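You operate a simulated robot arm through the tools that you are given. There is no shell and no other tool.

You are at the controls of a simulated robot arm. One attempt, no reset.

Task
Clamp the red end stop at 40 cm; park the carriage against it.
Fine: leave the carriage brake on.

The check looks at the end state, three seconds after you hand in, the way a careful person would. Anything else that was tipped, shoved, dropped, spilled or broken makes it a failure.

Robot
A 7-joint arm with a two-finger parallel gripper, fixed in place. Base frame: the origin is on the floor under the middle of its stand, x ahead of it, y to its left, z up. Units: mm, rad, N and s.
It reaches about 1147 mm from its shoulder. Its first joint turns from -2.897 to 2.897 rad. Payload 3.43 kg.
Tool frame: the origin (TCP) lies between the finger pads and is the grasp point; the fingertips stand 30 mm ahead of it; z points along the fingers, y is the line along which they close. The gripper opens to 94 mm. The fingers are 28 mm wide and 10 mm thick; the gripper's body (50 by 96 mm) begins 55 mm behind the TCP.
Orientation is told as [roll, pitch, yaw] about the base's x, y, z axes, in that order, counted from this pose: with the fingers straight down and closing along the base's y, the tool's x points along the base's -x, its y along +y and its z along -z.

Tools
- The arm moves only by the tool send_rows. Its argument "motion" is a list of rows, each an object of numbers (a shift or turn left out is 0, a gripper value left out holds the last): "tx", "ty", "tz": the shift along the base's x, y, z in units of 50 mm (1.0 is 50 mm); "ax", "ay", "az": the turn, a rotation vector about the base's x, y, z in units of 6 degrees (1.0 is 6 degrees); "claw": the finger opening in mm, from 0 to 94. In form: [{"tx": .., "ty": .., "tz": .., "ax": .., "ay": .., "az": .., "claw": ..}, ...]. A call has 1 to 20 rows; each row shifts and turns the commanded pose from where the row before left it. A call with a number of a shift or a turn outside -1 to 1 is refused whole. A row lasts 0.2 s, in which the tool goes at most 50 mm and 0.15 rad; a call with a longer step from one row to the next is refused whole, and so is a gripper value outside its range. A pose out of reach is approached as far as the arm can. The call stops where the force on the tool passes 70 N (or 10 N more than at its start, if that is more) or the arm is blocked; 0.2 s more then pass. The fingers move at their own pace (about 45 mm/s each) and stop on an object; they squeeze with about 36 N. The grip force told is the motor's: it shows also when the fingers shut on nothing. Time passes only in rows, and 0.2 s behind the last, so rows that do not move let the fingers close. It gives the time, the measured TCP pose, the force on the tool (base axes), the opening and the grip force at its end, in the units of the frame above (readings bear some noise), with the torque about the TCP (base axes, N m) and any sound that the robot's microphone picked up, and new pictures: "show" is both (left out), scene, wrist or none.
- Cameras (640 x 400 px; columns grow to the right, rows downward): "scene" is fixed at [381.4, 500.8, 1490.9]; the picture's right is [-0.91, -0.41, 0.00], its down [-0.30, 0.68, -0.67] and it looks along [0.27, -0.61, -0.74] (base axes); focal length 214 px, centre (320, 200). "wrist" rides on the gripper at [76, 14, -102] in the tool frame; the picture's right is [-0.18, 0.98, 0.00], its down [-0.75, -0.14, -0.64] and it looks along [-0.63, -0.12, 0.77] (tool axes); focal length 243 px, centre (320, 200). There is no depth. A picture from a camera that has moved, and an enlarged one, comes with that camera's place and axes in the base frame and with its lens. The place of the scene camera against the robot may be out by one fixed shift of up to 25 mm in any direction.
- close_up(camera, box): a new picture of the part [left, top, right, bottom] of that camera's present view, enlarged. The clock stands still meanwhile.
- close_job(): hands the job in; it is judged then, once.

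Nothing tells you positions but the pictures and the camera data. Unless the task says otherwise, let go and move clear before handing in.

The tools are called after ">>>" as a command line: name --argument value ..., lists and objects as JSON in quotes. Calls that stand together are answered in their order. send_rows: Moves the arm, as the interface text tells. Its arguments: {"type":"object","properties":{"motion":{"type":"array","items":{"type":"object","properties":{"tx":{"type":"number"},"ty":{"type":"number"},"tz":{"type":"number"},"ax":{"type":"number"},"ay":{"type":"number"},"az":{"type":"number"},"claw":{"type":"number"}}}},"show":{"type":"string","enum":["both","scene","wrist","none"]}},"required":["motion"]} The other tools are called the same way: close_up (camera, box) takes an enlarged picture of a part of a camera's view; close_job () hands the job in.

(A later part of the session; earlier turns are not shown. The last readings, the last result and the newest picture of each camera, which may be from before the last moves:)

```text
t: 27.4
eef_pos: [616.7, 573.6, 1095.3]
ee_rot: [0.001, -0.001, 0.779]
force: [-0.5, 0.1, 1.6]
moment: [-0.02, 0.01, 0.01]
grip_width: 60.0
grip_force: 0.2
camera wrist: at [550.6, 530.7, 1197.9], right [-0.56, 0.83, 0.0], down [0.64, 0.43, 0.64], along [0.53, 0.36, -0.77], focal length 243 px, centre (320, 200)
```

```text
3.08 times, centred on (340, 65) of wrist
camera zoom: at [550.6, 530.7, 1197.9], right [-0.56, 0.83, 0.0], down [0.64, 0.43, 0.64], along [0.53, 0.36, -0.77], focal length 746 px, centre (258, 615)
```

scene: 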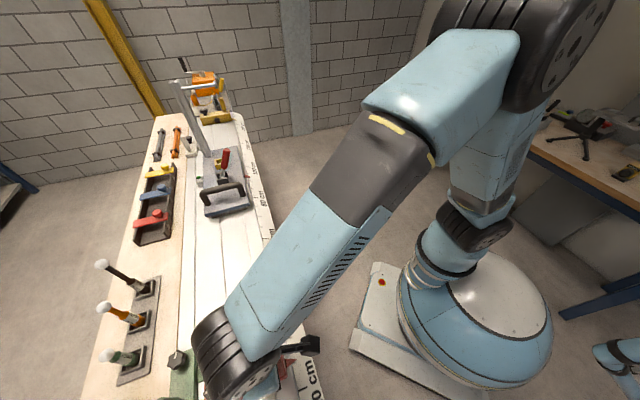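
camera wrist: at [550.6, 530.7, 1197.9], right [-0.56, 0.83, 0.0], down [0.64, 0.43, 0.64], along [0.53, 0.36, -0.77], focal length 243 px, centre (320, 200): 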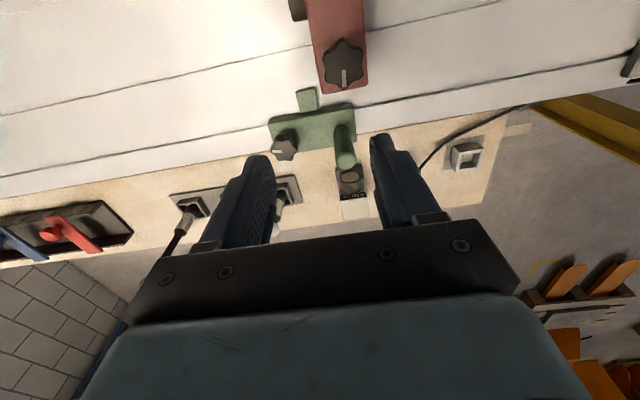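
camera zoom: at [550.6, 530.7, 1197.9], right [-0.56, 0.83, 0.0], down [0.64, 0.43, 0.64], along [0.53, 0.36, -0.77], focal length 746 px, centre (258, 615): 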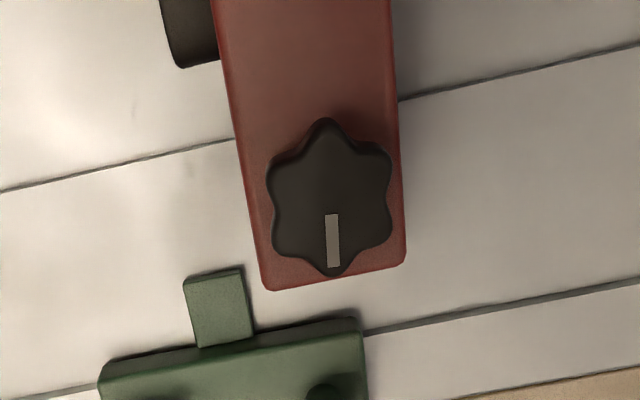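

From above, the red block's end is at v ≈ 163–164 and the tab tip at v ≈ 166, so it should pass with a small gap. I'll regrip the post and go past the tab in small steps, checking the force each time.

>>> send_rows --motion '[{"tx": -0.723, "ty": -0.469}, {"tx": -0.723, "ty": -0.469}, {"tx": -0.722, "ty": -0.469}, {}, {"tz": -0.8}, {"tz": -0.8}, {"tz": -0.8}, {"tz": -0.1}, {"claw": 10}, {}, {}, {}]' --show "wrist"

```text
t: 30.0
eef_pos: [509.0, 504.0, 970.1]
ee_rot: [0.001, 0.001, 0.776]
force: [-0.8, -3.8, -4.0]
moment: [0.48, -0.62, -0.08]
grip_width: 23.8
grip_force: 45.3
camera wrist: at [442.9, 460.4, 1072.7], right [-0.56, 0.83, 0.0], down [0.64, 0.43, 0.64], along [0.53, 0.36, -0.77], focal length 243 px, centre (320, 200)
```

wrist: 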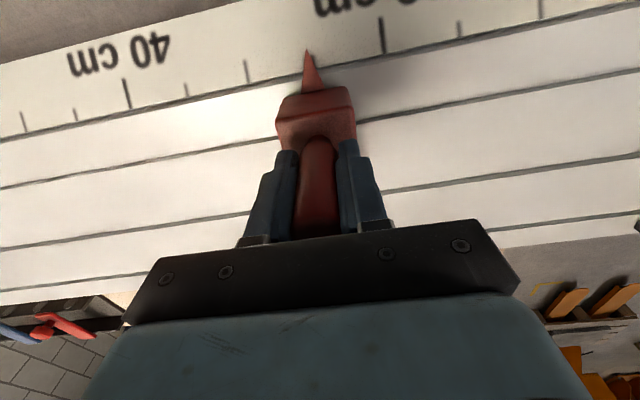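

Regripped. Now small 4–5 mm steps past the tab.

>>> send_rows --motion '[{"tx": 0.07, "ty": -0.07}, {}]' --show "none"

>>> send_rows --motion '[{"tx": 0.05, "ty": -0.05}, {}]' --show "none"

>>> send_rows --motion '[{"tx": 0.04, "ty": -0.04}, {}]' --show "none"

```text
t: 30.6
eef_pos: [511.5, 500.2, 970.6]
ee_rot: [0.001, -0.001, 0.779]
force: [-3.5, -0.7, 2.6]
moment: [-0.69, 0.54, 0.25]
grip_width: 23.8
grip_force: 44.9
```

```text
t: 31.2
eef_pos: [513.2, 498.7, 970.1]
ee_rot: [0.0, -0.001, 0.776]
force: [-4.8, -0.9, 4.2]
moment: [-0.68, 0.61, 0.05]
grip_width: 24.0
grip_force: 44.7
```

```text
t: 31.8
eef_pos: [515.8, 497.2, 968.9]
ee_rot: [0.001, -0.002, 0.777]
force: [-1.8, 1.0, 8.5]
moment: [-1.06, 0.99, -0.09]
grip_width: 24.1
grip_force: 45.1
```

>>> send_rows --motion '[{"tx": 0.04, "ty": -0.04}, {}]' --show "none"

>>> send_rows --motion '[{"tx": 0.04, "ty": -0.04}, {}]' --show "none"

>>> send_rows --motion '[{"tx": 0.06, "ty": -0.06}, {}]' --show "none"

```text
t: 32.4
eef_pos: [517.2, 494.0, 969.3]
ee_rot: [0.0, -0.002, 0.777]
force: [2.7, 5.0, 18.0]
moment: [-1.06, 0.87, 0.01]
grip_width: 23.8
grip_force: 44.6
```

```text
t: 33.0
eef_pos: [519.2, 491.4, 969.6]
ee_rot: [0.0, -0.001, 0.778]
force: [2.8, 5.5, 24.1]
moment: [-0.53, 0.46, 0.01]
grip_width: 24.2
grip_force: 45.0
```

```text
t: 33.6
eef_pos: [521.2, 489.1, 969.4]
ee_rot: [-0.001, -0.001, 0.777]
force: [2.9, 6.7, 30.1]
moment: [-0.05, 0.0, 0.1]
grip_width: 23.7
grip_force: 44.7
```

No contact with the tab: the along-rail force stays at 2–3 N and we're well past its first corner. I'll relieve the vertical load slightly and carry on toward 40 cm.

>>> send_rows --motion '[{"tx": 0.12, "ty": -0.12, "tz": 0.03}, {"tx": 0.15, "ty": -0.15}, {"tx": 0.15, "ty": -0.15}, {"tx": 0.15, "ty": -0.15}, {"tx": 0.15, "ty": -0.15}, {"tx": 0.15, "ty": -0.15}, {"tx": 0.15, "ty": -0.15}, {"tx": 0.15, "ty": -0.15}, {"tx": 0.15, "ty": -0.15}, {"tx": 0.1, "ty": -0.1}, {}]' --show "both"

>>> close_up --camera "wrist" --box '[220, 0, 420, 120]'

>>> close_up --camera "scene" --box '[130, 270, 350, 400]'

```text
t: 36.0
eef_pos: [592.9, 418.3, 970.2]
ee_rot: [0.002, 0.003, 0.776]
force: [0.5, 3.8, -6.2]
moment: [-0.62, 0.54, -0.03]
grip_width: 23.8
grip_force: 45.3
camera wrist: at [528.4, 375.1, 1072.7], right [-0.56, 0.83, 0.0], down [0.64, 0.43, 0.64], along [0.53, 0.36, -0.77], focal length 243 px, centre (320, 200)
```

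scene: 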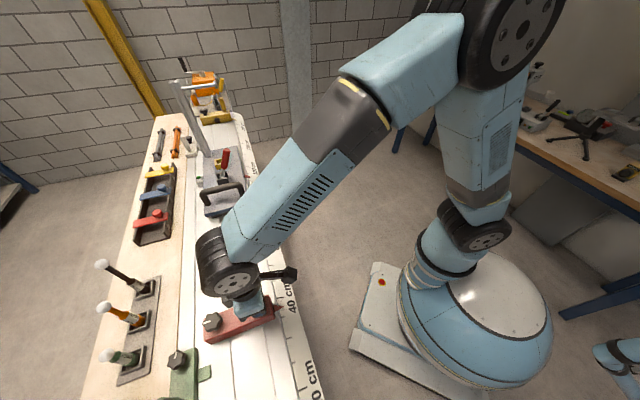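
wrist: 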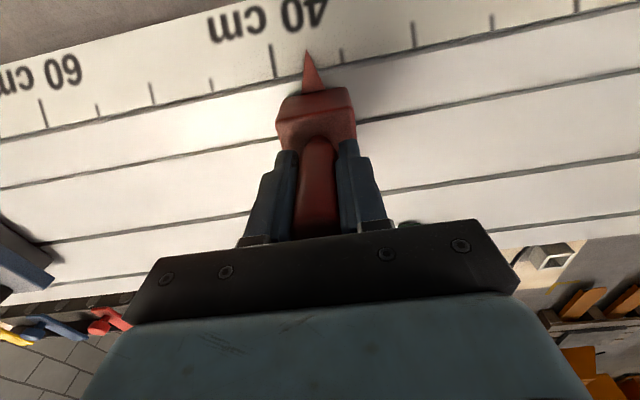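

```text
3.20 times, centred on (320, 60) of wrist
camera zoom: at [528.4, 375.1, 1072.7], right [-0.56, 0.83, 0.0], down [0.64, 0.43, 0.64], along [0.53, 0.36, -0.77], focal length 776 px, centre (320, 648)
```

zoom: 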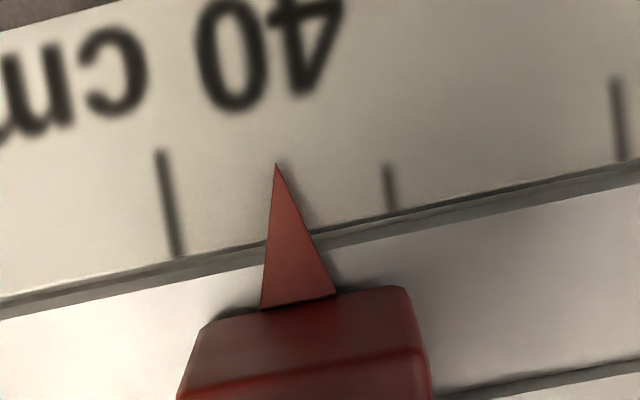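

```text
2.91 times, centred on (240, 335) of scene
camera zoom: at [381.4, 500.8, 1490.9], right [-0.91, -0.41, 0.0], down [-0.3, 0.68, -0.67], along [0.27, -0.61, -0.74], focal length 624 px, centre (553, -193)
```

zoom: 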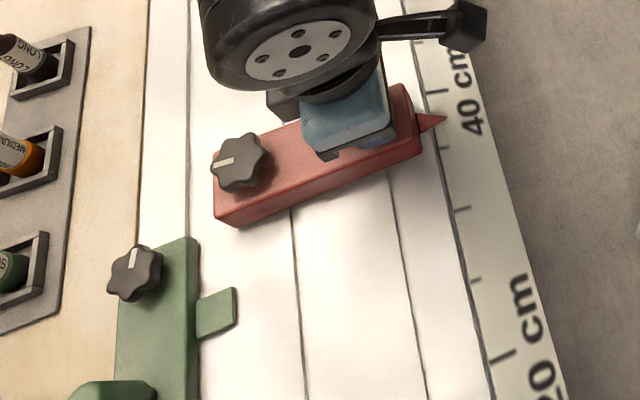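

The stop passed the green block cleanly and the pointer reads about 37.4 cm. I'll move the last 26 mm and then fine-tune.

>>> send_rows --motion '[{"tx": 0.13, "ty": -0.13}, {"tx": 0.13, "ty": -0.13}, {"tx": 0.1, "ty": -0.1}, {}, {}]' --show "wrist"

>>> close_up --camera "wrist" --box '[260, 0, 360, 100]'

>>> close_up --camera "wrist" --box '[220, 0, 420, 120]'

```text
t: 37.2
eef_pos: [611.8, 400.2, 969.8]
ee_rot: [0.0, 0.002, 0.777]
force: [-14.2, -12.8, -9.9]
moment: [-0.84, 0.77, 0.02]
grip_width: 24.0
grip_force: 45.1
camera wrist: at [546.4, 357.0, 1072.7], right [-0.56, 0.83, 0.0], down [0.64, 0.43, 0.64], along [0.53, 0.36, -0.77], focal length 243 px, centre (320, 200)
```

wrist: 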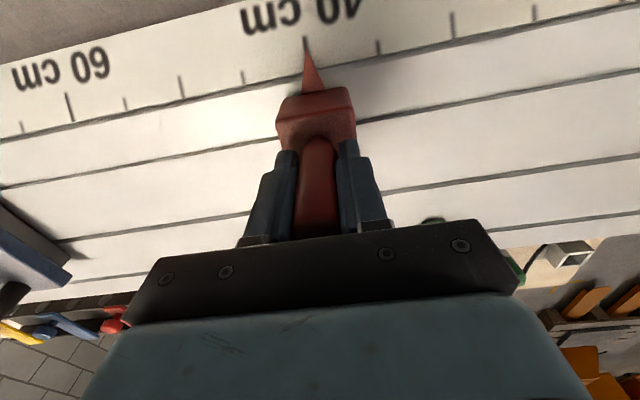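

```text
4.00 times, centred on (310, 50) of wrist
camera zoom: at [546.4, 357.0, 1072.7], right [-0.56, 0.83, 0.0], down [0.64, 0.43, 0.64], along [0.53, 0.36, -0.77], focal length 970 px, centre (360, 800)
```

zoom: 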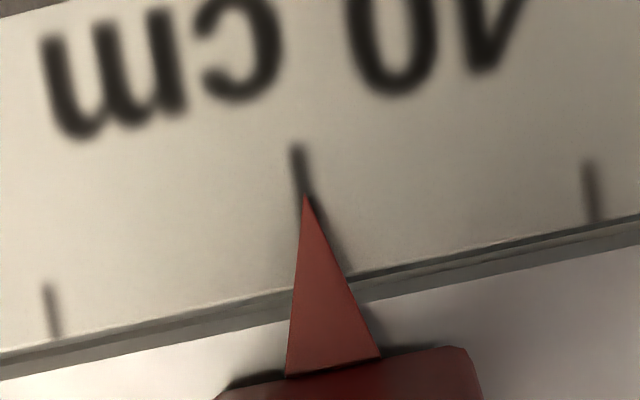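

```text
3.20 times, centred on (320, 60) of wrist
camera zoom: at [546.4, 357.0, 1072.7], right [-0.56, 0.83, 0.0], down [0.64, 0.43, 0.64], along [0.53, 0.36, -0.77], focal length 776 px, centre (320, 648)
```

zoom: 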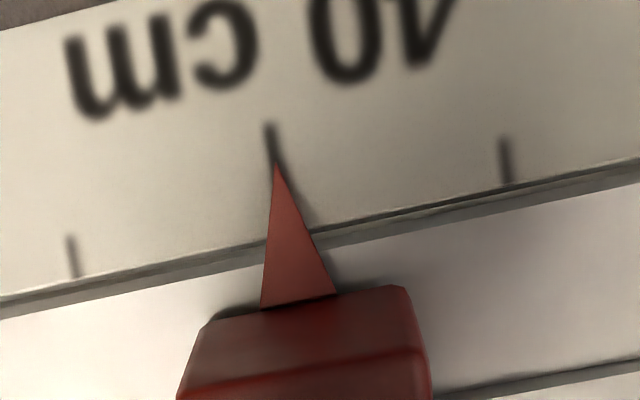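

The pointer tip sits right on the 40 cm tick. I'll release the post gently, rise, and go to the knob with the same orientation I let go of it (yaw ≈ 100°) so I can tighten clockwise.

>>> send_rows --motion '[{"claw": 56}, {}, {}, {"tz": 0.7}, {"tz": 0.75}, {"az": 0.93, "tx": 0.14, "ty": 0.14}, {"az": 0.93, "tx": 0.14, "ty": 0.14}, {"az": 0.93, "tx": 0.14, "ty": 0.14}, {"az": 0.93, "tx": 0.14, "ty": 0.14}, {"az": 0.93, "tx": 0.14, "ty": 0.14}, {"az": 0.93, "tx": 0.14, "ty": 0.14}, {"az": 0.93, "tx": 0.14, "ty": 0.14}, {"az": 0.93, "tx": 0.14, "ty": 0.14}, {"az": 0.93, "tx": 0.14, "ty": 0.14}, {"az": 0.93, "tx": 0.14, "ty": 0.14, "claw": 60}, {}]' --show "both"

>>> close_up --camera "wrist" --box '[220, 50, 420, 200]'

```text
t: 40.6
eef_pos: [681.2, 470.7, 1043.0]
ee_rot: [0.0, -0.001, 1.752]
force: [-0.1, 0.4, 0.0]
moment: [-0.01, -0.03, -0.03]
grip_width: 59.9
grip_force: 0.1
camera wrist: at [680.6, 393.8, 1145.4], right [-1.0, 0.0, 0.0], down [0.0, 0.77, 0.64], along [0.0, 0.64, -0.77], focal length 243 px, centre (320, 200)
```

scene: 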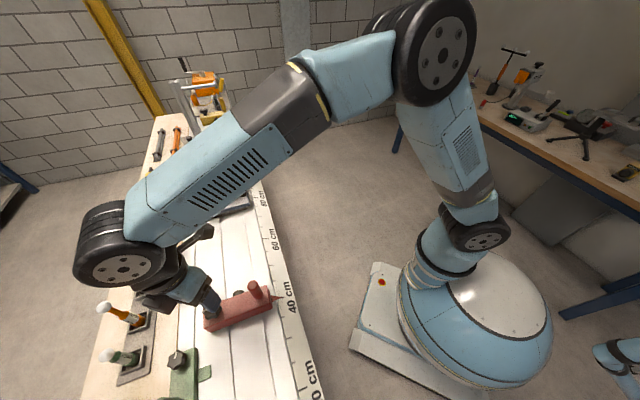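
wrist: 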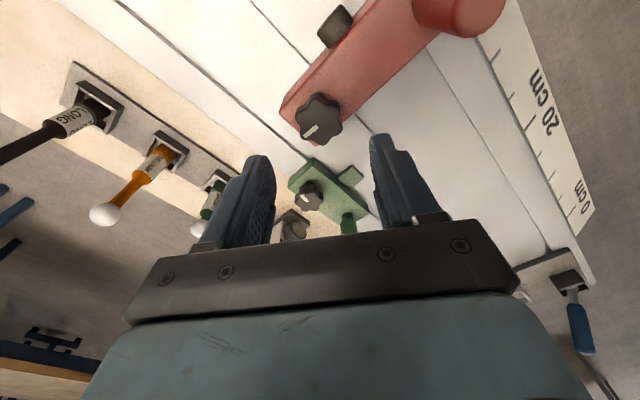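

```text
2.67 times, centred on (320, 125) of wrist
camera zoom: at [680.6, 393.8, 1145.4], right [-1.0, 0.0, 0.0], down [0.0, 0.77, 0.64], along [0.0, 0.64, -0.77], focal length 647 px, centre (320, 400)
```

zoom: 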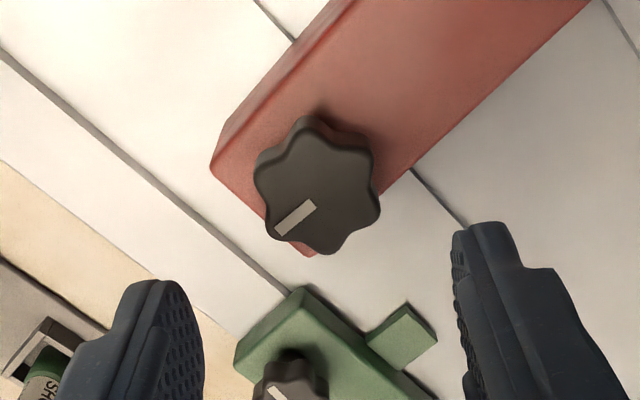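

The knob is centred between the fingers with the white line pointing as I left it. I'll descend, grip it, and turn it clockwise.

>>> send_rows --motion '[{"tz": -0.6, "tx": 0.016}, {"tz": -0.6}, {"tz": -0.38}, {}, {"claw": 20}, {}, {}, {}]' --show "wrist"

>>> close_up --camera "wrist" --box '[220, 100, 420, 250]'

```text
t: 42.4
eef_pos: [683.2, 469.7, 963.9]
ee_rot: [0.003, -0.002, 1.749]
force: [-10.9, -7.4, -3.4]
moment: [-0.04, 0.25, -0.02]
grip_width: 38.9
grip_force: 44.9
camera wrist: at [681.6, 392.9, 1066.4], right [-1.0, 0.0, 0.0], down [0.0, 0.77, 0.64], along [0.0, 0.64, -0.77], focal length 243 px, centre (320, 200)
```

wrist: 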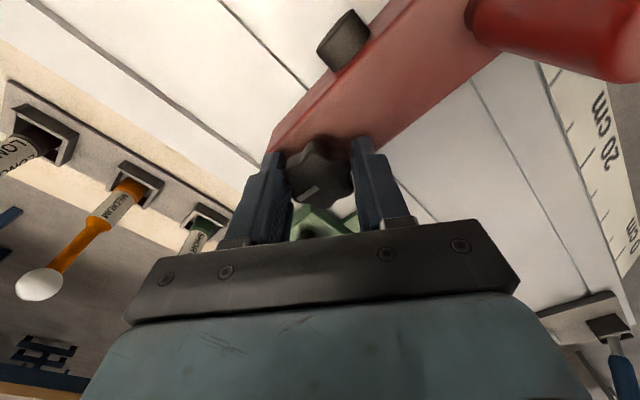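

```text
2.67 times, centred on (320, 175) of wrist
camera zoom: at [681.6, 392.9, 1066.4], right [-1.0, 0.0, 0.0], down [0.0, 0.77, 0.64], along [0.0, 0.64, -0.77], focal length 647 px, centre (320, 267)
```

zoom: 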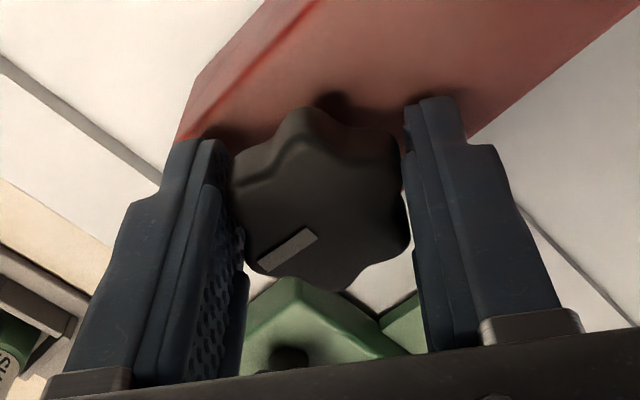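

Gripped. Turning clockwise in stages while watching the torque.

>>> send_rows --motion '[{"az": -0.8}, {"az": -0.8}, {"az": -0.8}, {"az": -0.8}, {"az": -0.8}, {"az": -0.8}, {"az": -0.8}, {"az": -0.8}, {"az": -0.8}, {"az": -0.8}, {}]' --show "wrist"

```text
t: 44.8
eef_pos: [683.2, 470.4, 963.5]
ee_rot: [0.0, 0.002, 0.913]
force: [-4.6, -1.7, -6.2]
moment: [0.04, 0.11, -0.02]
grip_width: 39.0
grip_force: 44.8
camera wrist: at [624.0, 418.8, 1066.4], right [-0.66, 0.75, 0.0], down [0.57, 0.51, 0.64], along [0.48, 0.43, -0.77], focal length 243 px, centre (320, 200)
```

wrist: 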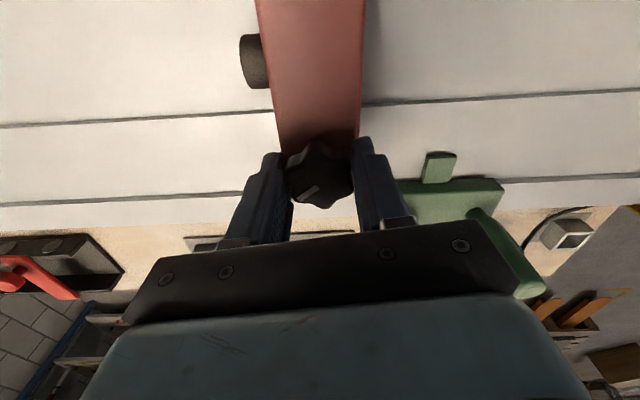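

>>> send_rows --motion '[{"az": -0.8}, {"az": -0.8}, {"az": -0.8}, {"az": -0.8}, {"az": -0.8}, {"az": -0.8}, {"az": -0.8}, {"az": -0.8}, {}]' --show "wrist"

>>> close_up --camera "wrist" --box '[220, 100, 420, 250]'

```text
t: 46.8
eef_pos: [682.7, 470.2, 963.8]
ee_rot: [-0.001, 0.0, 0.243]
force: [2.9, -2.8, -5.5]
moment: [-0.28, 0.08, 0.0]
grip_width: 39.1
grip_force: 44.6
camera wrist: at [604.3, 466.2, 1066.5], right [-0.06, 1.0, 0.0], down [0.77, 0.04, 0.64], along [0.64, 0.04, -0.77], focal length 243 px, centre (320, 200)
```

wrist: 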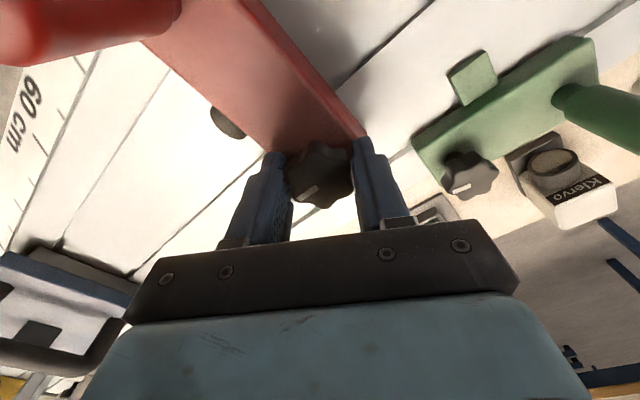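

```text
2.67 times, centred on (320, 175) of wrist
camera zoom: at [604.3, 466.2, 1066.5], right [-0.06, 1.0, 0.0], down [0.77, 0.04, 0.64], along [0.64, 0.04, -0.77], focal length 647 px, centre (320, 267)
```

zoom: 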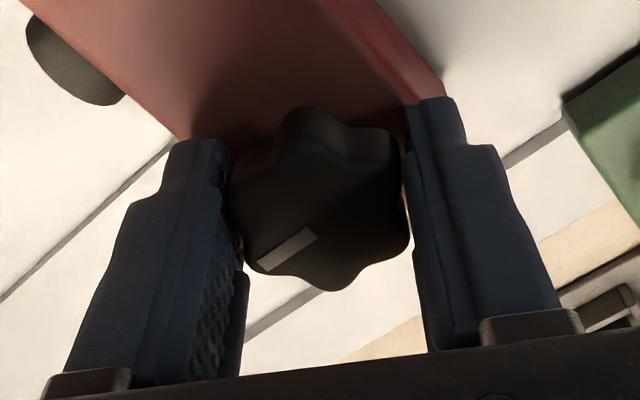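

Nearly back to the original knob angle. I'll continue in smaller steps until the torque rises.

>>> send_rows --motion '[{"az": -0.8}, {"az": -0.8}, {}]' --show "none"

>>> send_rows --motion '[{"az": -0.6}, {"az": -0.6}, {}]' --show "none"

>>> send_rows --motion '[{"az": -0.6}, {"az": -0.6}, {}]' --show "wrist"

>>> close_up --camera "wrist" --box '[220, 100, 420, 250]'

```text
t: 47.6
eef_pos: [682.0, 470.4, 964.1]
ee_rot: [0.0, 0.0, 0.077]
force: [0.8, -2.7, -0.5]
moment: [-0.17, 0.01, 0.94]
grip_width: 39.0
grip_force: 44.5
```

```text
t: 48.4
eef_pos: [682.0, 469.7, 963.2]
ee_rot: [0.0, 0.0, -0.051]
force: [-0.8, 2.7, -1.2]
moment: [0.14, 0.3, 0.71]
grip_width: 39.1
grip_force: 44.3
```

```text
t: 49.2
eef_pos: [681.3, 469.4, 963.5]
ee_rot: [-0.001, -0.001, -0.175]
force: [-0.8, -0.4, -1.1]
moment: [-0.23, -0.31, 0.77]
grip_width: 39.2
grip_force: 44.9
camera wrist: at [608.5, 498.2, 1066.6], right [0.35, 0.94, 0.0], down [0.72, -0.27, 0.64], along [0.6, -0.23, -0.77], focal length 243 px, centre (320, 200)
```

wrist: 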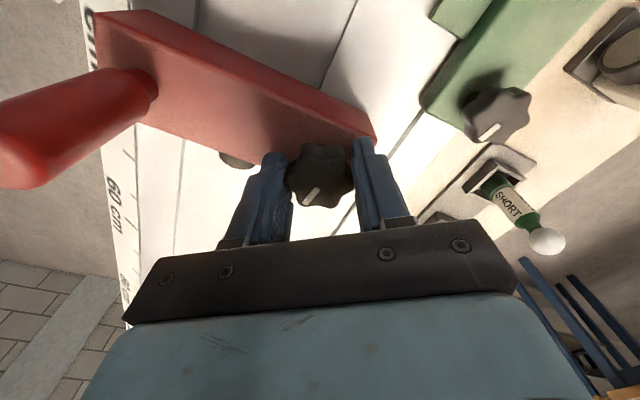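

```text
2.67 times, centred on (320, 175) of wrist
camera zoom: at [608.5, 498.2, 1066.6], right [0.35, 0.94, 0.0], down [0.72, -0.27, 0.64], along [0.6, -0.23, -0.77], focal length 647 px, centre (320, 267)
```

zoom: 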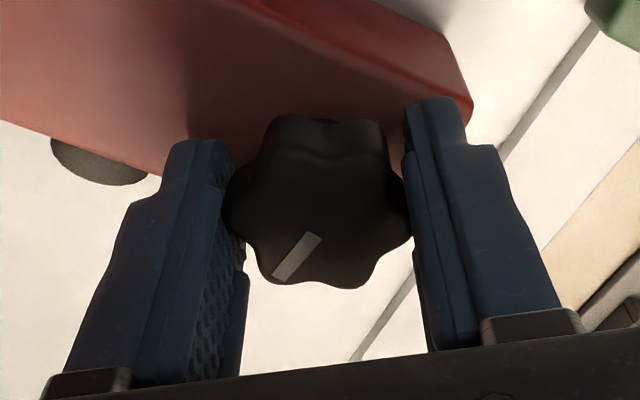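

Torque rose to about 0.9 N·m at the original knob angle and then the fingers began to slip, so the knob has bottomed out tight. I'll release, rise, and check the pointer and knob.

>>> send_rows --motion '[{"claw": 60}, {}, {}, {"tz": 0.7}, {"tz": 0.75}, {"az": 0.95, "tx": -0.14, "ty": -0.14}, {"az": 0.95, "tx": -0.14, "ty": -0.14}, {"az": 0.95, "tx": -0.14, "ty": -0.14}, {"az": 0.95, "tx": -0.14, "ty": -0.14}, {"az": 0.95, "tx": -0.14, "ty": -0.14}, {"az": 0.95, "tx": -0.14, "ty": -0.14}, {"az": 0.95, "tx": -0.14, "ty": -0.14}, {"az": 0.95, "tx": -0.14, "ty": -0.14}, {"az": 0.95, "tx": -0.14, "ty": -0.14}, {"az": 0.52, "tx": -0.14, "ty": -0.14}, {}]' --show "both"

>>> close_up --camera "wrist" --box '[220, 0, 420, 200]'

>>> close_up --camera "wrist" --box '[260, 20, 360, 100]'

```text
t: 52.6
eef_pos: [611.6, 399.4, 1036.5]
ee_rot: [0.0, -0.001, 0.775]
force: [0.3, -0.6, -0.9]
moment: [-0.03, -0.03, 0.02]
grip_width: 60.1
grip_force: 0.1
camera wrist: at [546.4, 357.3, 1138.9], right [-0.56, 0.83, 0.0], down [0.64, 0.43, 0.64], along [0.53, 0.36, -0.77], focal length 243 px, centre (320, 200)
```

scene: 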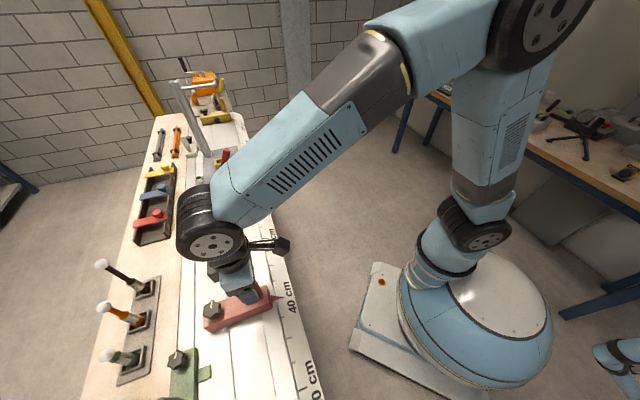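
wrist: 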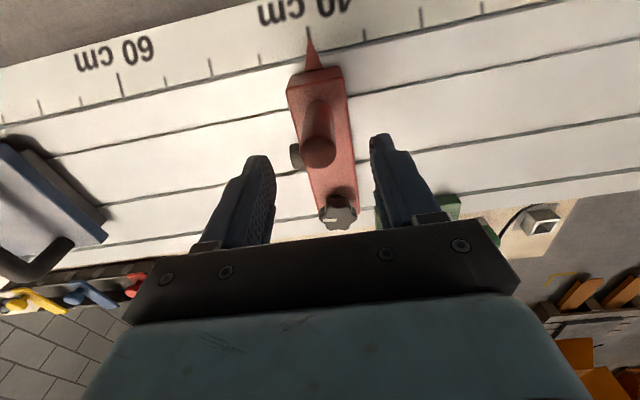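

```text
2.00 times, centred on (320, 100) of wrist
camera zoom: at [546.4, 357.3, 1138.9], right [-0.56, 0.83, 0.0], down [0.64, 0.43, 0.64], along [0.53, 0.36, -0.77], focal length 485 px, centre (320, 400)
```

zoom: 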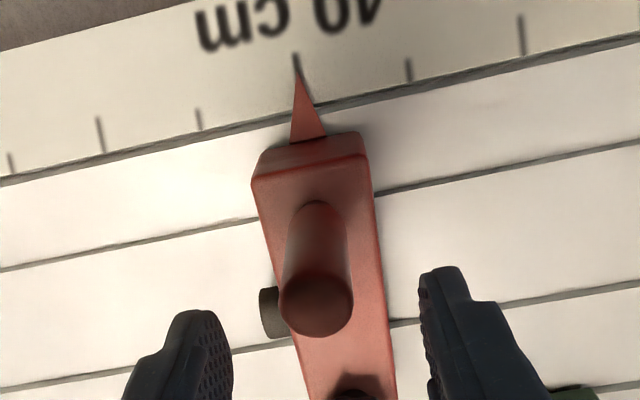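

```text
5.00 times, centred on (310, 60) of wrist
camera zoom: at [546.4, 357.3, 1138.9], right [-0.56, 0.83, 0.0], down [0.64, 0.43, 0.64], along [0.53, 0.36, -0.77], focal length 1213 px, centre (370, 900)
```

zoom: 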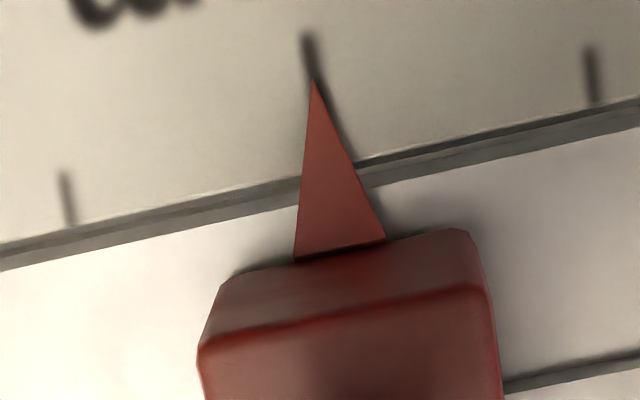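

The pointer still sits on the 40 cm tick after clamping. Now the carriage: I'll study it, its red lever and the nearby tall post and boom more closely.

>>> close_up --camera "scene" --box '[165, 60, 245, 110]'

>>> close_up --camera "scene" --box '[165, 100, 245, 150]'

>>> close_up --camera "wrist" --box '[0, 100, 180, 320]'

>>> close_up --camera "scene" --box '[150, 270, 310, 370]'

```text
8.00 times, centred on (205, 85) of scene
camera zoom: at [381.4, 500.8, 1490.9], right [-0.91, -0.41, 0.0], down [-0.3, 0.68, -0.67], along [0.27, -0.61, -0.74], focal length 1716 px, centre (1240, 1120)
```

zoom: 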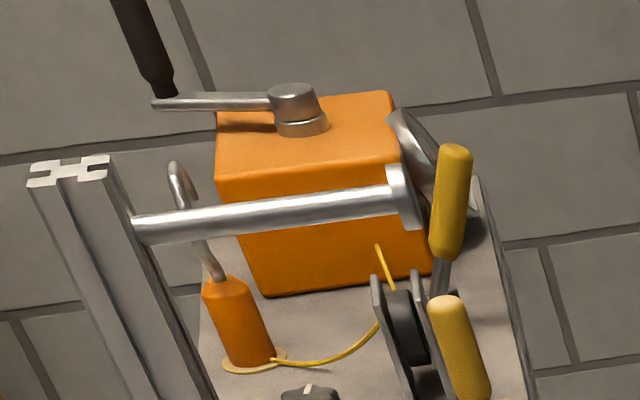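

```text
8.00 times, centred on (205, 125) of scene
camera zoom: at [381.4, 500.8, 1490.9], right [-0.91, -0.41, 0.0], down [-0.3, 0.68, -0.67], along [0.27, -0.61, -0.74], focal length 1716 px, centre (1240, 800)
```

zoom: 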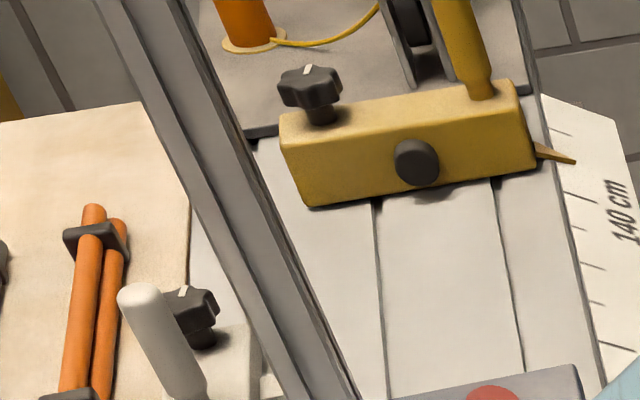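

```text
1.82 times, centred on (90, 210) of wrist
camera zoom: at [546.4, 357.3, 1138.9], right [-0.56, 0.83, 0.0], down [0.64, 0.43, 0.64], along [0.53, 0.36, -0.77], focal length 441 px, centre (738, 182)
```

zoom: 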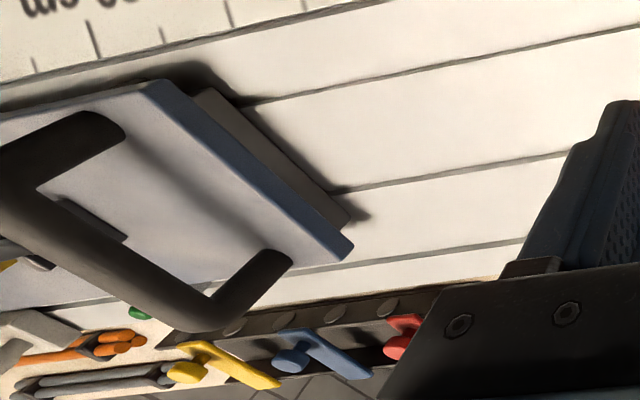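

```text
4.00 times, centred on (230, 320) of scene
camera zoom: at [381.4, 500.8, 1490.9], right [-0.91, -0.41, 0.0], down [-0.3, 0.68, -0.67], along [0.27, -0.61, -0.74], focal length 858 px, centre (680, -280)
```

zoom: 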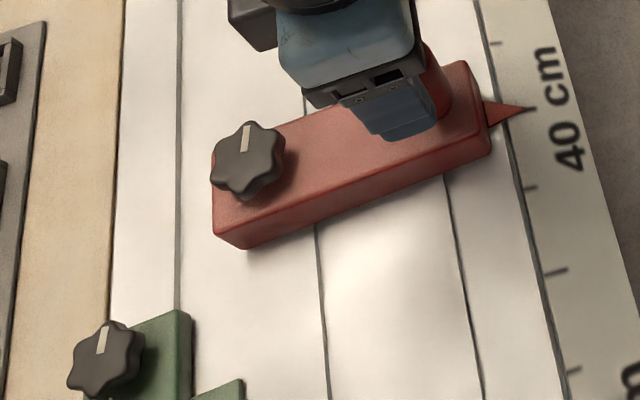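

The red knob's line again points like the green one's (tight). The carriage plate spans roughly 72–105 cm with a bail handle near s ≈ 77 cm, a red-handled lever near s ≈ 85 cm, and a tower with boom at its rear; I'll go up and look at it from its robot side.

>>> send_rows --motion '[{"tz": 0.8}, {"tz": 0.8}, {"tz": 0.7}, {"tx": 0.55, "ty": -0.66}, {"tx": 0.55, "ty": -0.66}, {"tx": 0.55, "ty": -0.66}, {"tx": 0.55, "ty": -0.66}, {"tx": 0.55, "ty": -0.66}, {"tx": 0.55, "ty": -0.66}, {"tx": 0.55, "ty": -0.66}, {"tx": 0.55, "ty": -0.66}, {"tx": 0.55, "ty": -0.66}, {}]' --show "both"

>>> close_up --camera "wrist" --box '[200, 0, 440, 250]'

>>> close_up --camera "wrist" --box '[0, 0, 240, 250]'

```text
t: 55.4
eef_pos: [859.7, 104.6, 1151.1]
ee_rot: [0.0, 0.0, 0.774]
force: [-1.0, 0.1, 0.1]
moment: [-0.03, 0.02, -0.01]
grip_width: 59.9
grip_force: 0.1
camera wrist: at [794.6, 61.7, 1254.7], right [-0.56, 0.83, 0.0], down [0.64, 0.43, 0.64], along [0.53, 0.36, -0.77], focal length 243 px, centre (320, 200)
```

scene: 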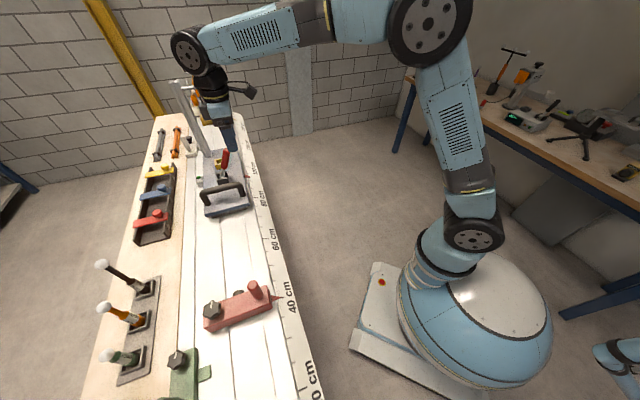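
wrist: 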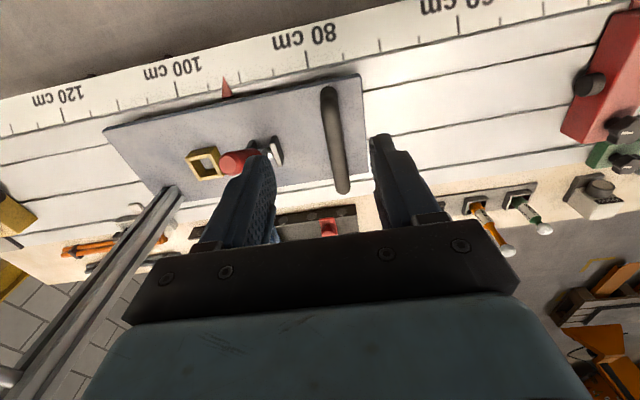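

```text
1.60 times, centred on (320, 125) of wrist
camera zoom: at [794.6, 61.7, 1254.7], right [-0.56, 0.83, 0.0], down [0.64, 0.43, 0.64], along [0.53, 0.36, -0.77], focal length 388 px, centre (320, 320)
```

zoom: 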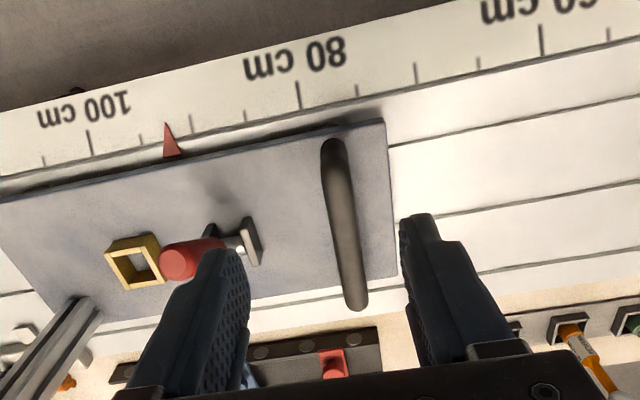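

```text
1.60 times, centred on (120, 125) of wrist
camera zoom: at [794.6, 61.7, 1254.7], right [-0.56, 0.83, 0.0], down [0.64, 0.43, 0.64], along [0.53, 0.36, -0.77], focal length 388 px, centre (640, 320)
```

zoom: 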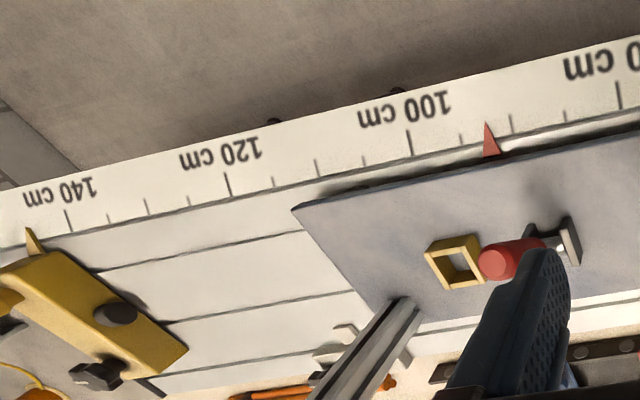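

I can see the carriage well: plate, bail handle, a red-gripped lever leaning toward higher numbers near a yellow square frame. I'll shift along to see the lever unobstructed.

>>> send_rows --motion '[{"tx": 0.4, "ty": -0.4}, {"tx": 0.4, "ty": -0.4}, {"tx": 0.3, "ty": -0.3}, {}]' --show "wrist"

>>> close_up --camera "wrist" --box '[230, 60, 400, 200]'

>>> close_up --camera "wrist" --box '[200, 0, 440, 250]'

```text
t: 56.4
eef_pos: [915.8, 48.2, 1152.3]
ee_rot: [-0.001, 0.002, 0.774]
force: [0.2, 0.0, -0.8]
moment: [0.01, -0.01, -0.02]
grip_width: 59.8
grip_force: 0.1
camera wrist: at [850.2, 6.3, 1254.0], right [-0.56, 0.83, 0.0], down [0.64, 0.43, 0.64], along [0.53, 0.36, -0.77], focal length 243 px, centre (320, 200)
```

wrist: 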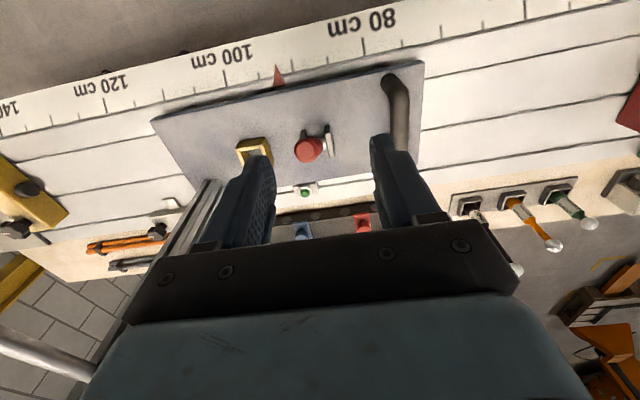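

```text
2.86 times, centred on (315, 130) of wrist
camera zoom: at [850.2, 6.3, 1254.0], right [-0.56, 0.83, 0.0], down [0.64, 0.43, 0.64], along [0.53, 0.36, -0.77], focal length 693 px, centre (334, 400)
```

zoom: 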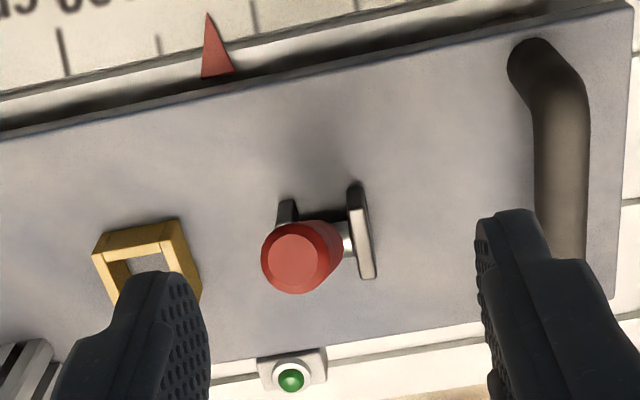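

```text
1.60 times, centred on (320, 125) of wrist
camera zoom: at [850.2, 6.3, 1254.0], right [-0.56, 0.83, 0.0], down [0.64, 0.43, 0.64], along [0.53, 0.36, -0.77], focal length 388 px, centre (320, 320)
```

zoom: 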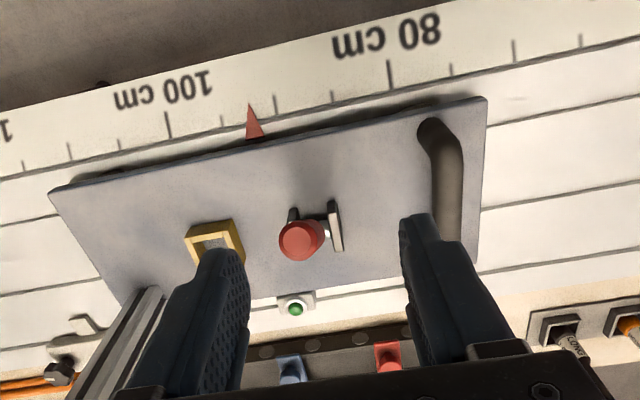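

The lever pivots about an axis along the rail (pivot ≈ s 885, v 81, z 930) and its red tip leans toward the robot side (v ≈ 37, z ≈ 1041). The bail bar is at s ≈ 778, z ≈ 960; I'll go over the bail to grip it and gently test whether the carriage is braked.

>>> send_rows --motion '[{"tx": 0, "ty": 0.8}, {"tx": 0, "ty": 0.8}, {"tx": 0, "ty": 0.88}, {"tz": -0.8}, {"tz": -0.8}, {}]' --show "both"

>>> close_up --camera "wrist" --box '[200, 0, 440, 240]'

```text
t: 57.8
eef_pos: [916.4, 174.2, 1070.8]
ee_rot: [0.0, 0.001, 0.774]
force: [-0.2, 0.0, -0.3]
moment: [0.03, -0.02, -0.04]
grip_width: 60.0
grip_force: 0.1
camera wrist: at [851.5, 131.3, 1172.6], right [-0.56, 0.83, 0.0], down [0.64, 0.43, 0.64], along [0.53, 0.36, -0.77], focal length 243 px, centre (320, 200)
```

scene: 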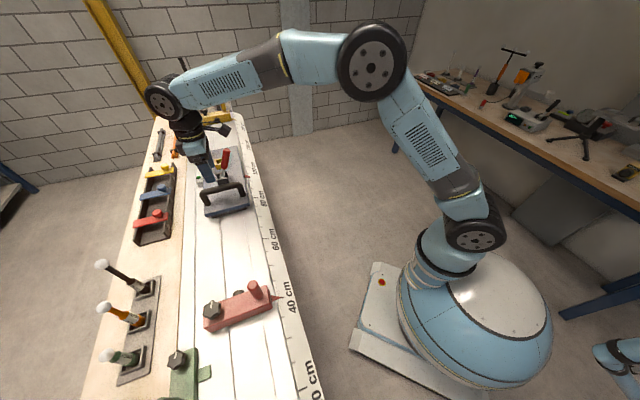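
wrist: 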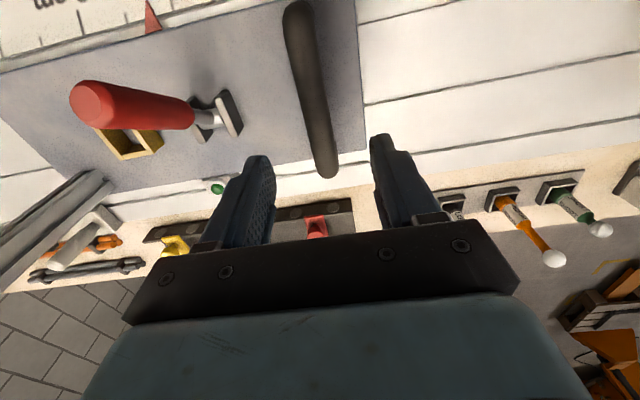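

```text
1.67 times, centred on (320, 120) of wrist
camera zoom: at [851.5, 131.3, 1172.6], right [-0.56, 0.83, 0.0], down [0.64, 0.43, 0.64], along [0.53, 0.36, -0.77], focal length 404 px, centre (320, 333)
```

zoom: 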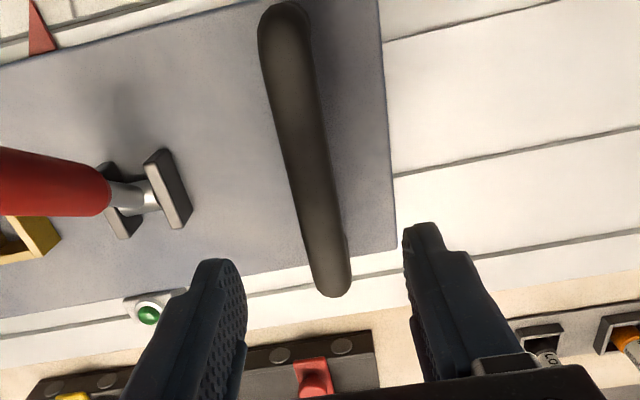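

The bar is about 5 mm off toward higher s. I'll correct, descend around the bail bar and grip it.

>>> send_rows --motion '[{"tx": -0.06, "ty": -0.19, "tz": -0.5}, {"tz": -0.6}, {"tz": -0.6}, {"tz": -0.45}, {}]' --show "wrist"

>>> close_up --camera "wrist" --box '[200, 60, 440, 250]'

```text
t: 59.0
eef_pos: [913.2, 162.5, 962.3]
ee_rot: [0.0, 0.001, 0.775]
force: [-0.5, -1.0, 1.0]
moment: [-0.03, -0.03, -0.04]
grip_width: 60.1
grip_force: 0.0
camera wrist: at [847.4, 120.0, 1065.0], right [-0.56, 0.83, 0.0], down [0.64, 0.43, 0.64], along [0.53, 0.36, -0.77], focal length 243 px, centre (320, 200)
```

wrist: 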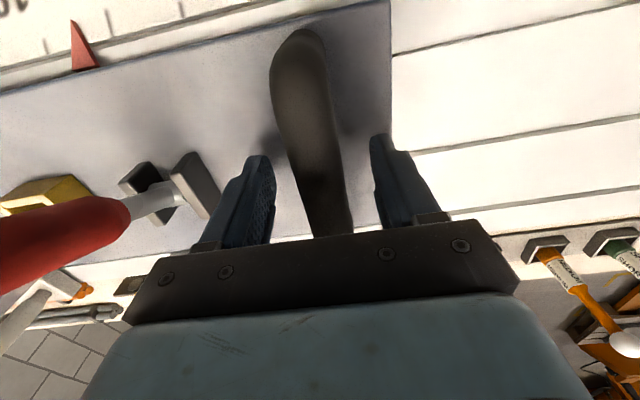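

```text
2.11 times, centred on (320, 155) of wrist
camera zoom: at [847.4, 120.0, 1065.0], right [-0.56, 0.83, 0.0], down [0.64, 0.43, 0.64], along [0.53, 0.36, -0.77], focal length 511 px, centre (320, 295)
```

zoom: 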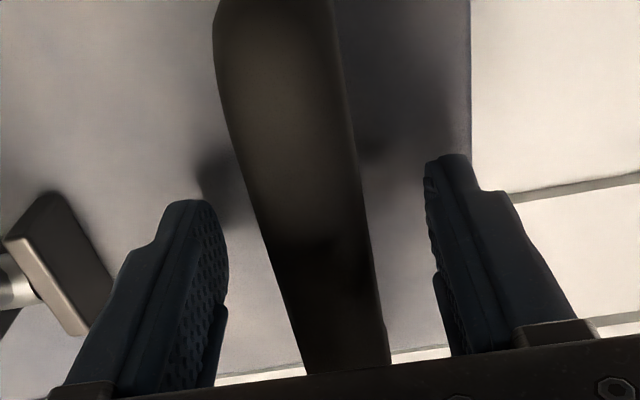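

The bar sits between the fingers, somewhat above the grasp point; I'll raise about 15 mm, close on it, and do a gentle push test toward lower numbers.

>>> send_rows --motion '[{"tz": 0.3}, {"claw": 5}, {}, {}, {}]' --show "wrist"

>>> send_rows --motion '[{"tx": -0.03, "ty": 0.03}, {"tx": -0.03, "ty": 0.03}, {}]' --show "none"

```text
t: 60.2
eef_pos: [911.2, 164.4, 978.8]
ee_rot: [0.001, 0.0, 0.776]
force: [-18.0, 7.3, -3.1]
moment: [0.07, 0.11, 0.81]
grip_width: 26.1
grip_force: 44.7
camera wrist: at [845.5, 121.6, 1081.1], right [-0.56, 0.83, 0.0], down [0.64, 0.43, 0.64], along [0.53, 0.36, -0.77], focal length 243 px, centre (320, 200)
```

wrist: 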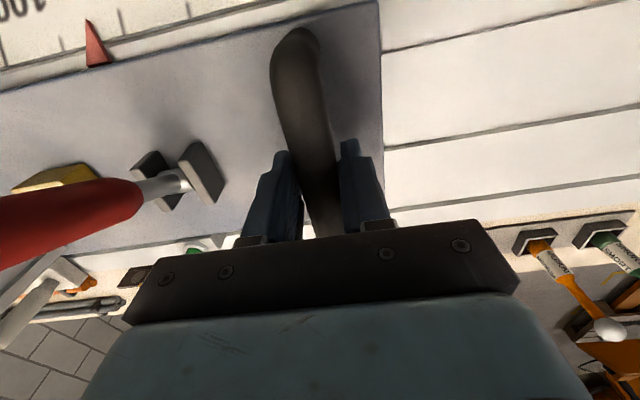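

```text
t: 61.0
eef_pos: [911.2, 165.2, 978.0]
ee_rot: [-0.003, -0.002, 0.773]
force: [8.9, -7.9, 1.8]
moment: [-0.18, -0.03, 0.99]
grip_width: 25.8
grip_force: 45.2
```

The carriage resists (the force swung from −18 to +12 N with almost no motion). I'll push a little more to be sure it is braked.

>>> send_rows --motion '[{"tx": -0.03, "ty": 0.03}, {"tx": -0.03, "ty": 0.03}, {}]' --show "none"

```text
t: 61.8
eef_pos: [911.2, 164.9, 976.9]
ee_rot: [-0.004, -0.001, 0.769]
force: [54.1, -31.7, 6.4]
moment: [-0.29, 0.05, 0.91]
grip_width: 26.0
grip_force: 45.1
```

The brake is clearly on (60 N, no motion). I'll relax the push, release the bail, and move up to deal with the red lever.

>>> send_rows --motion '[{"tx": 0.05, "ty": -0.05}, {"tx": 0.035, "ty": -0.035}, {"claw": 60}, {}, {}, {"tz": 0.8}, {"tz": 0.8}, {"tz": 0.8}, {"tz": 0.4}, {}]' --show "both"

>>> close_up --camera "wrist" --box '[0, 0, 320, 240]'

>>> close_up --camera "scene" --box '[190, 130, 270, 220]'

```text
t: 64.0
eef_pos: [911.1, 165.0, 1118.6]
ee_rot: [-0.003, -0.001, 0.773]
force: [-0.3, -0.4, -0.8]
moment: [0.0, 0.01, -0.04]
grip_width: 60.1
grip_force: 0.0
camera wrist: at [846.3, 122.7, 1221.8], right [-0.56, 0.83, 0.0], down [0.64, 0.43, 0.64], along [0.53, 0.36, -0.77], focal length 243 px, centre (320, 200)
```

scene: 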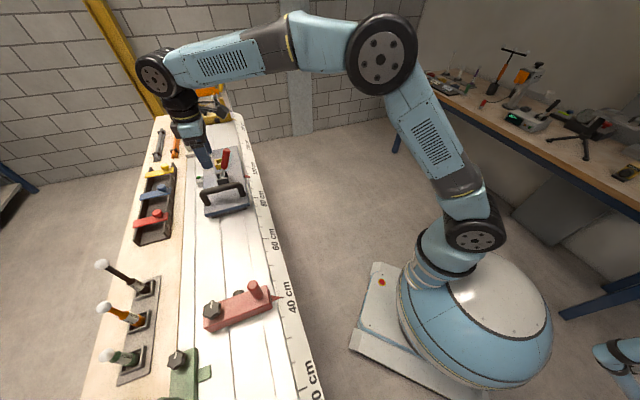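
wrist: 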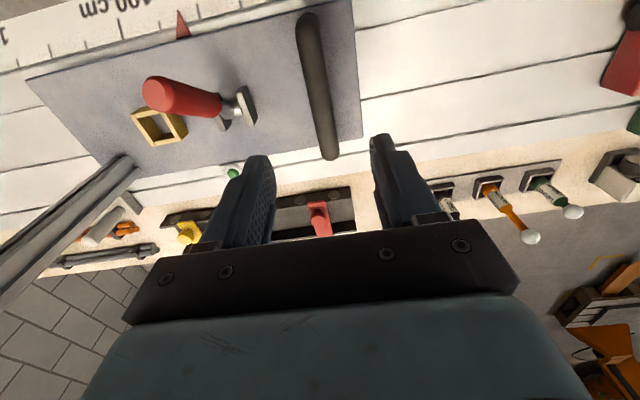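

```text
1.67 times, centred on (160, 120) of wrist
camera zoom: at [846.3, 122.7, 1221.8], right [-0.56, 0.83, 0.0], down [0.64, 0.43, 0.64], along [0.53, 0.36, -0.77], focal length 404 px, centre (587, 333)
```

zoom: 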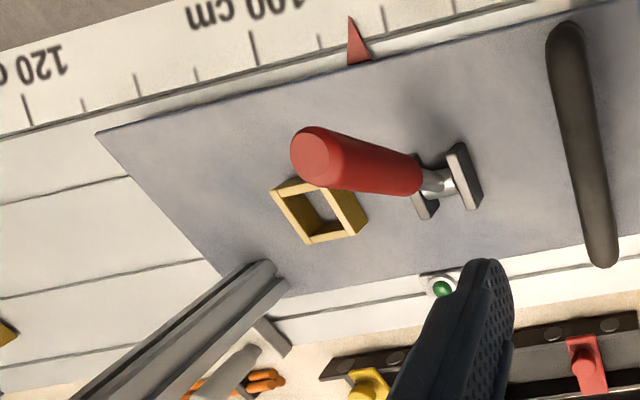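

```text
4.44 times, centred on (230, 175) of scene
camera zoom: at [381.4, 500.8, 1490.9], right [-0.91, -0.41, 0.0], down [-0.3, 0.68, -0.67], along [0.27, -0.61, -0.74], focal length 953 px, centre (720, 311)
```

zoom: 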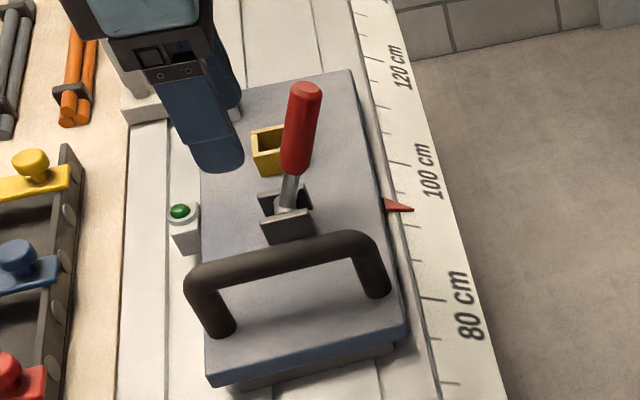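

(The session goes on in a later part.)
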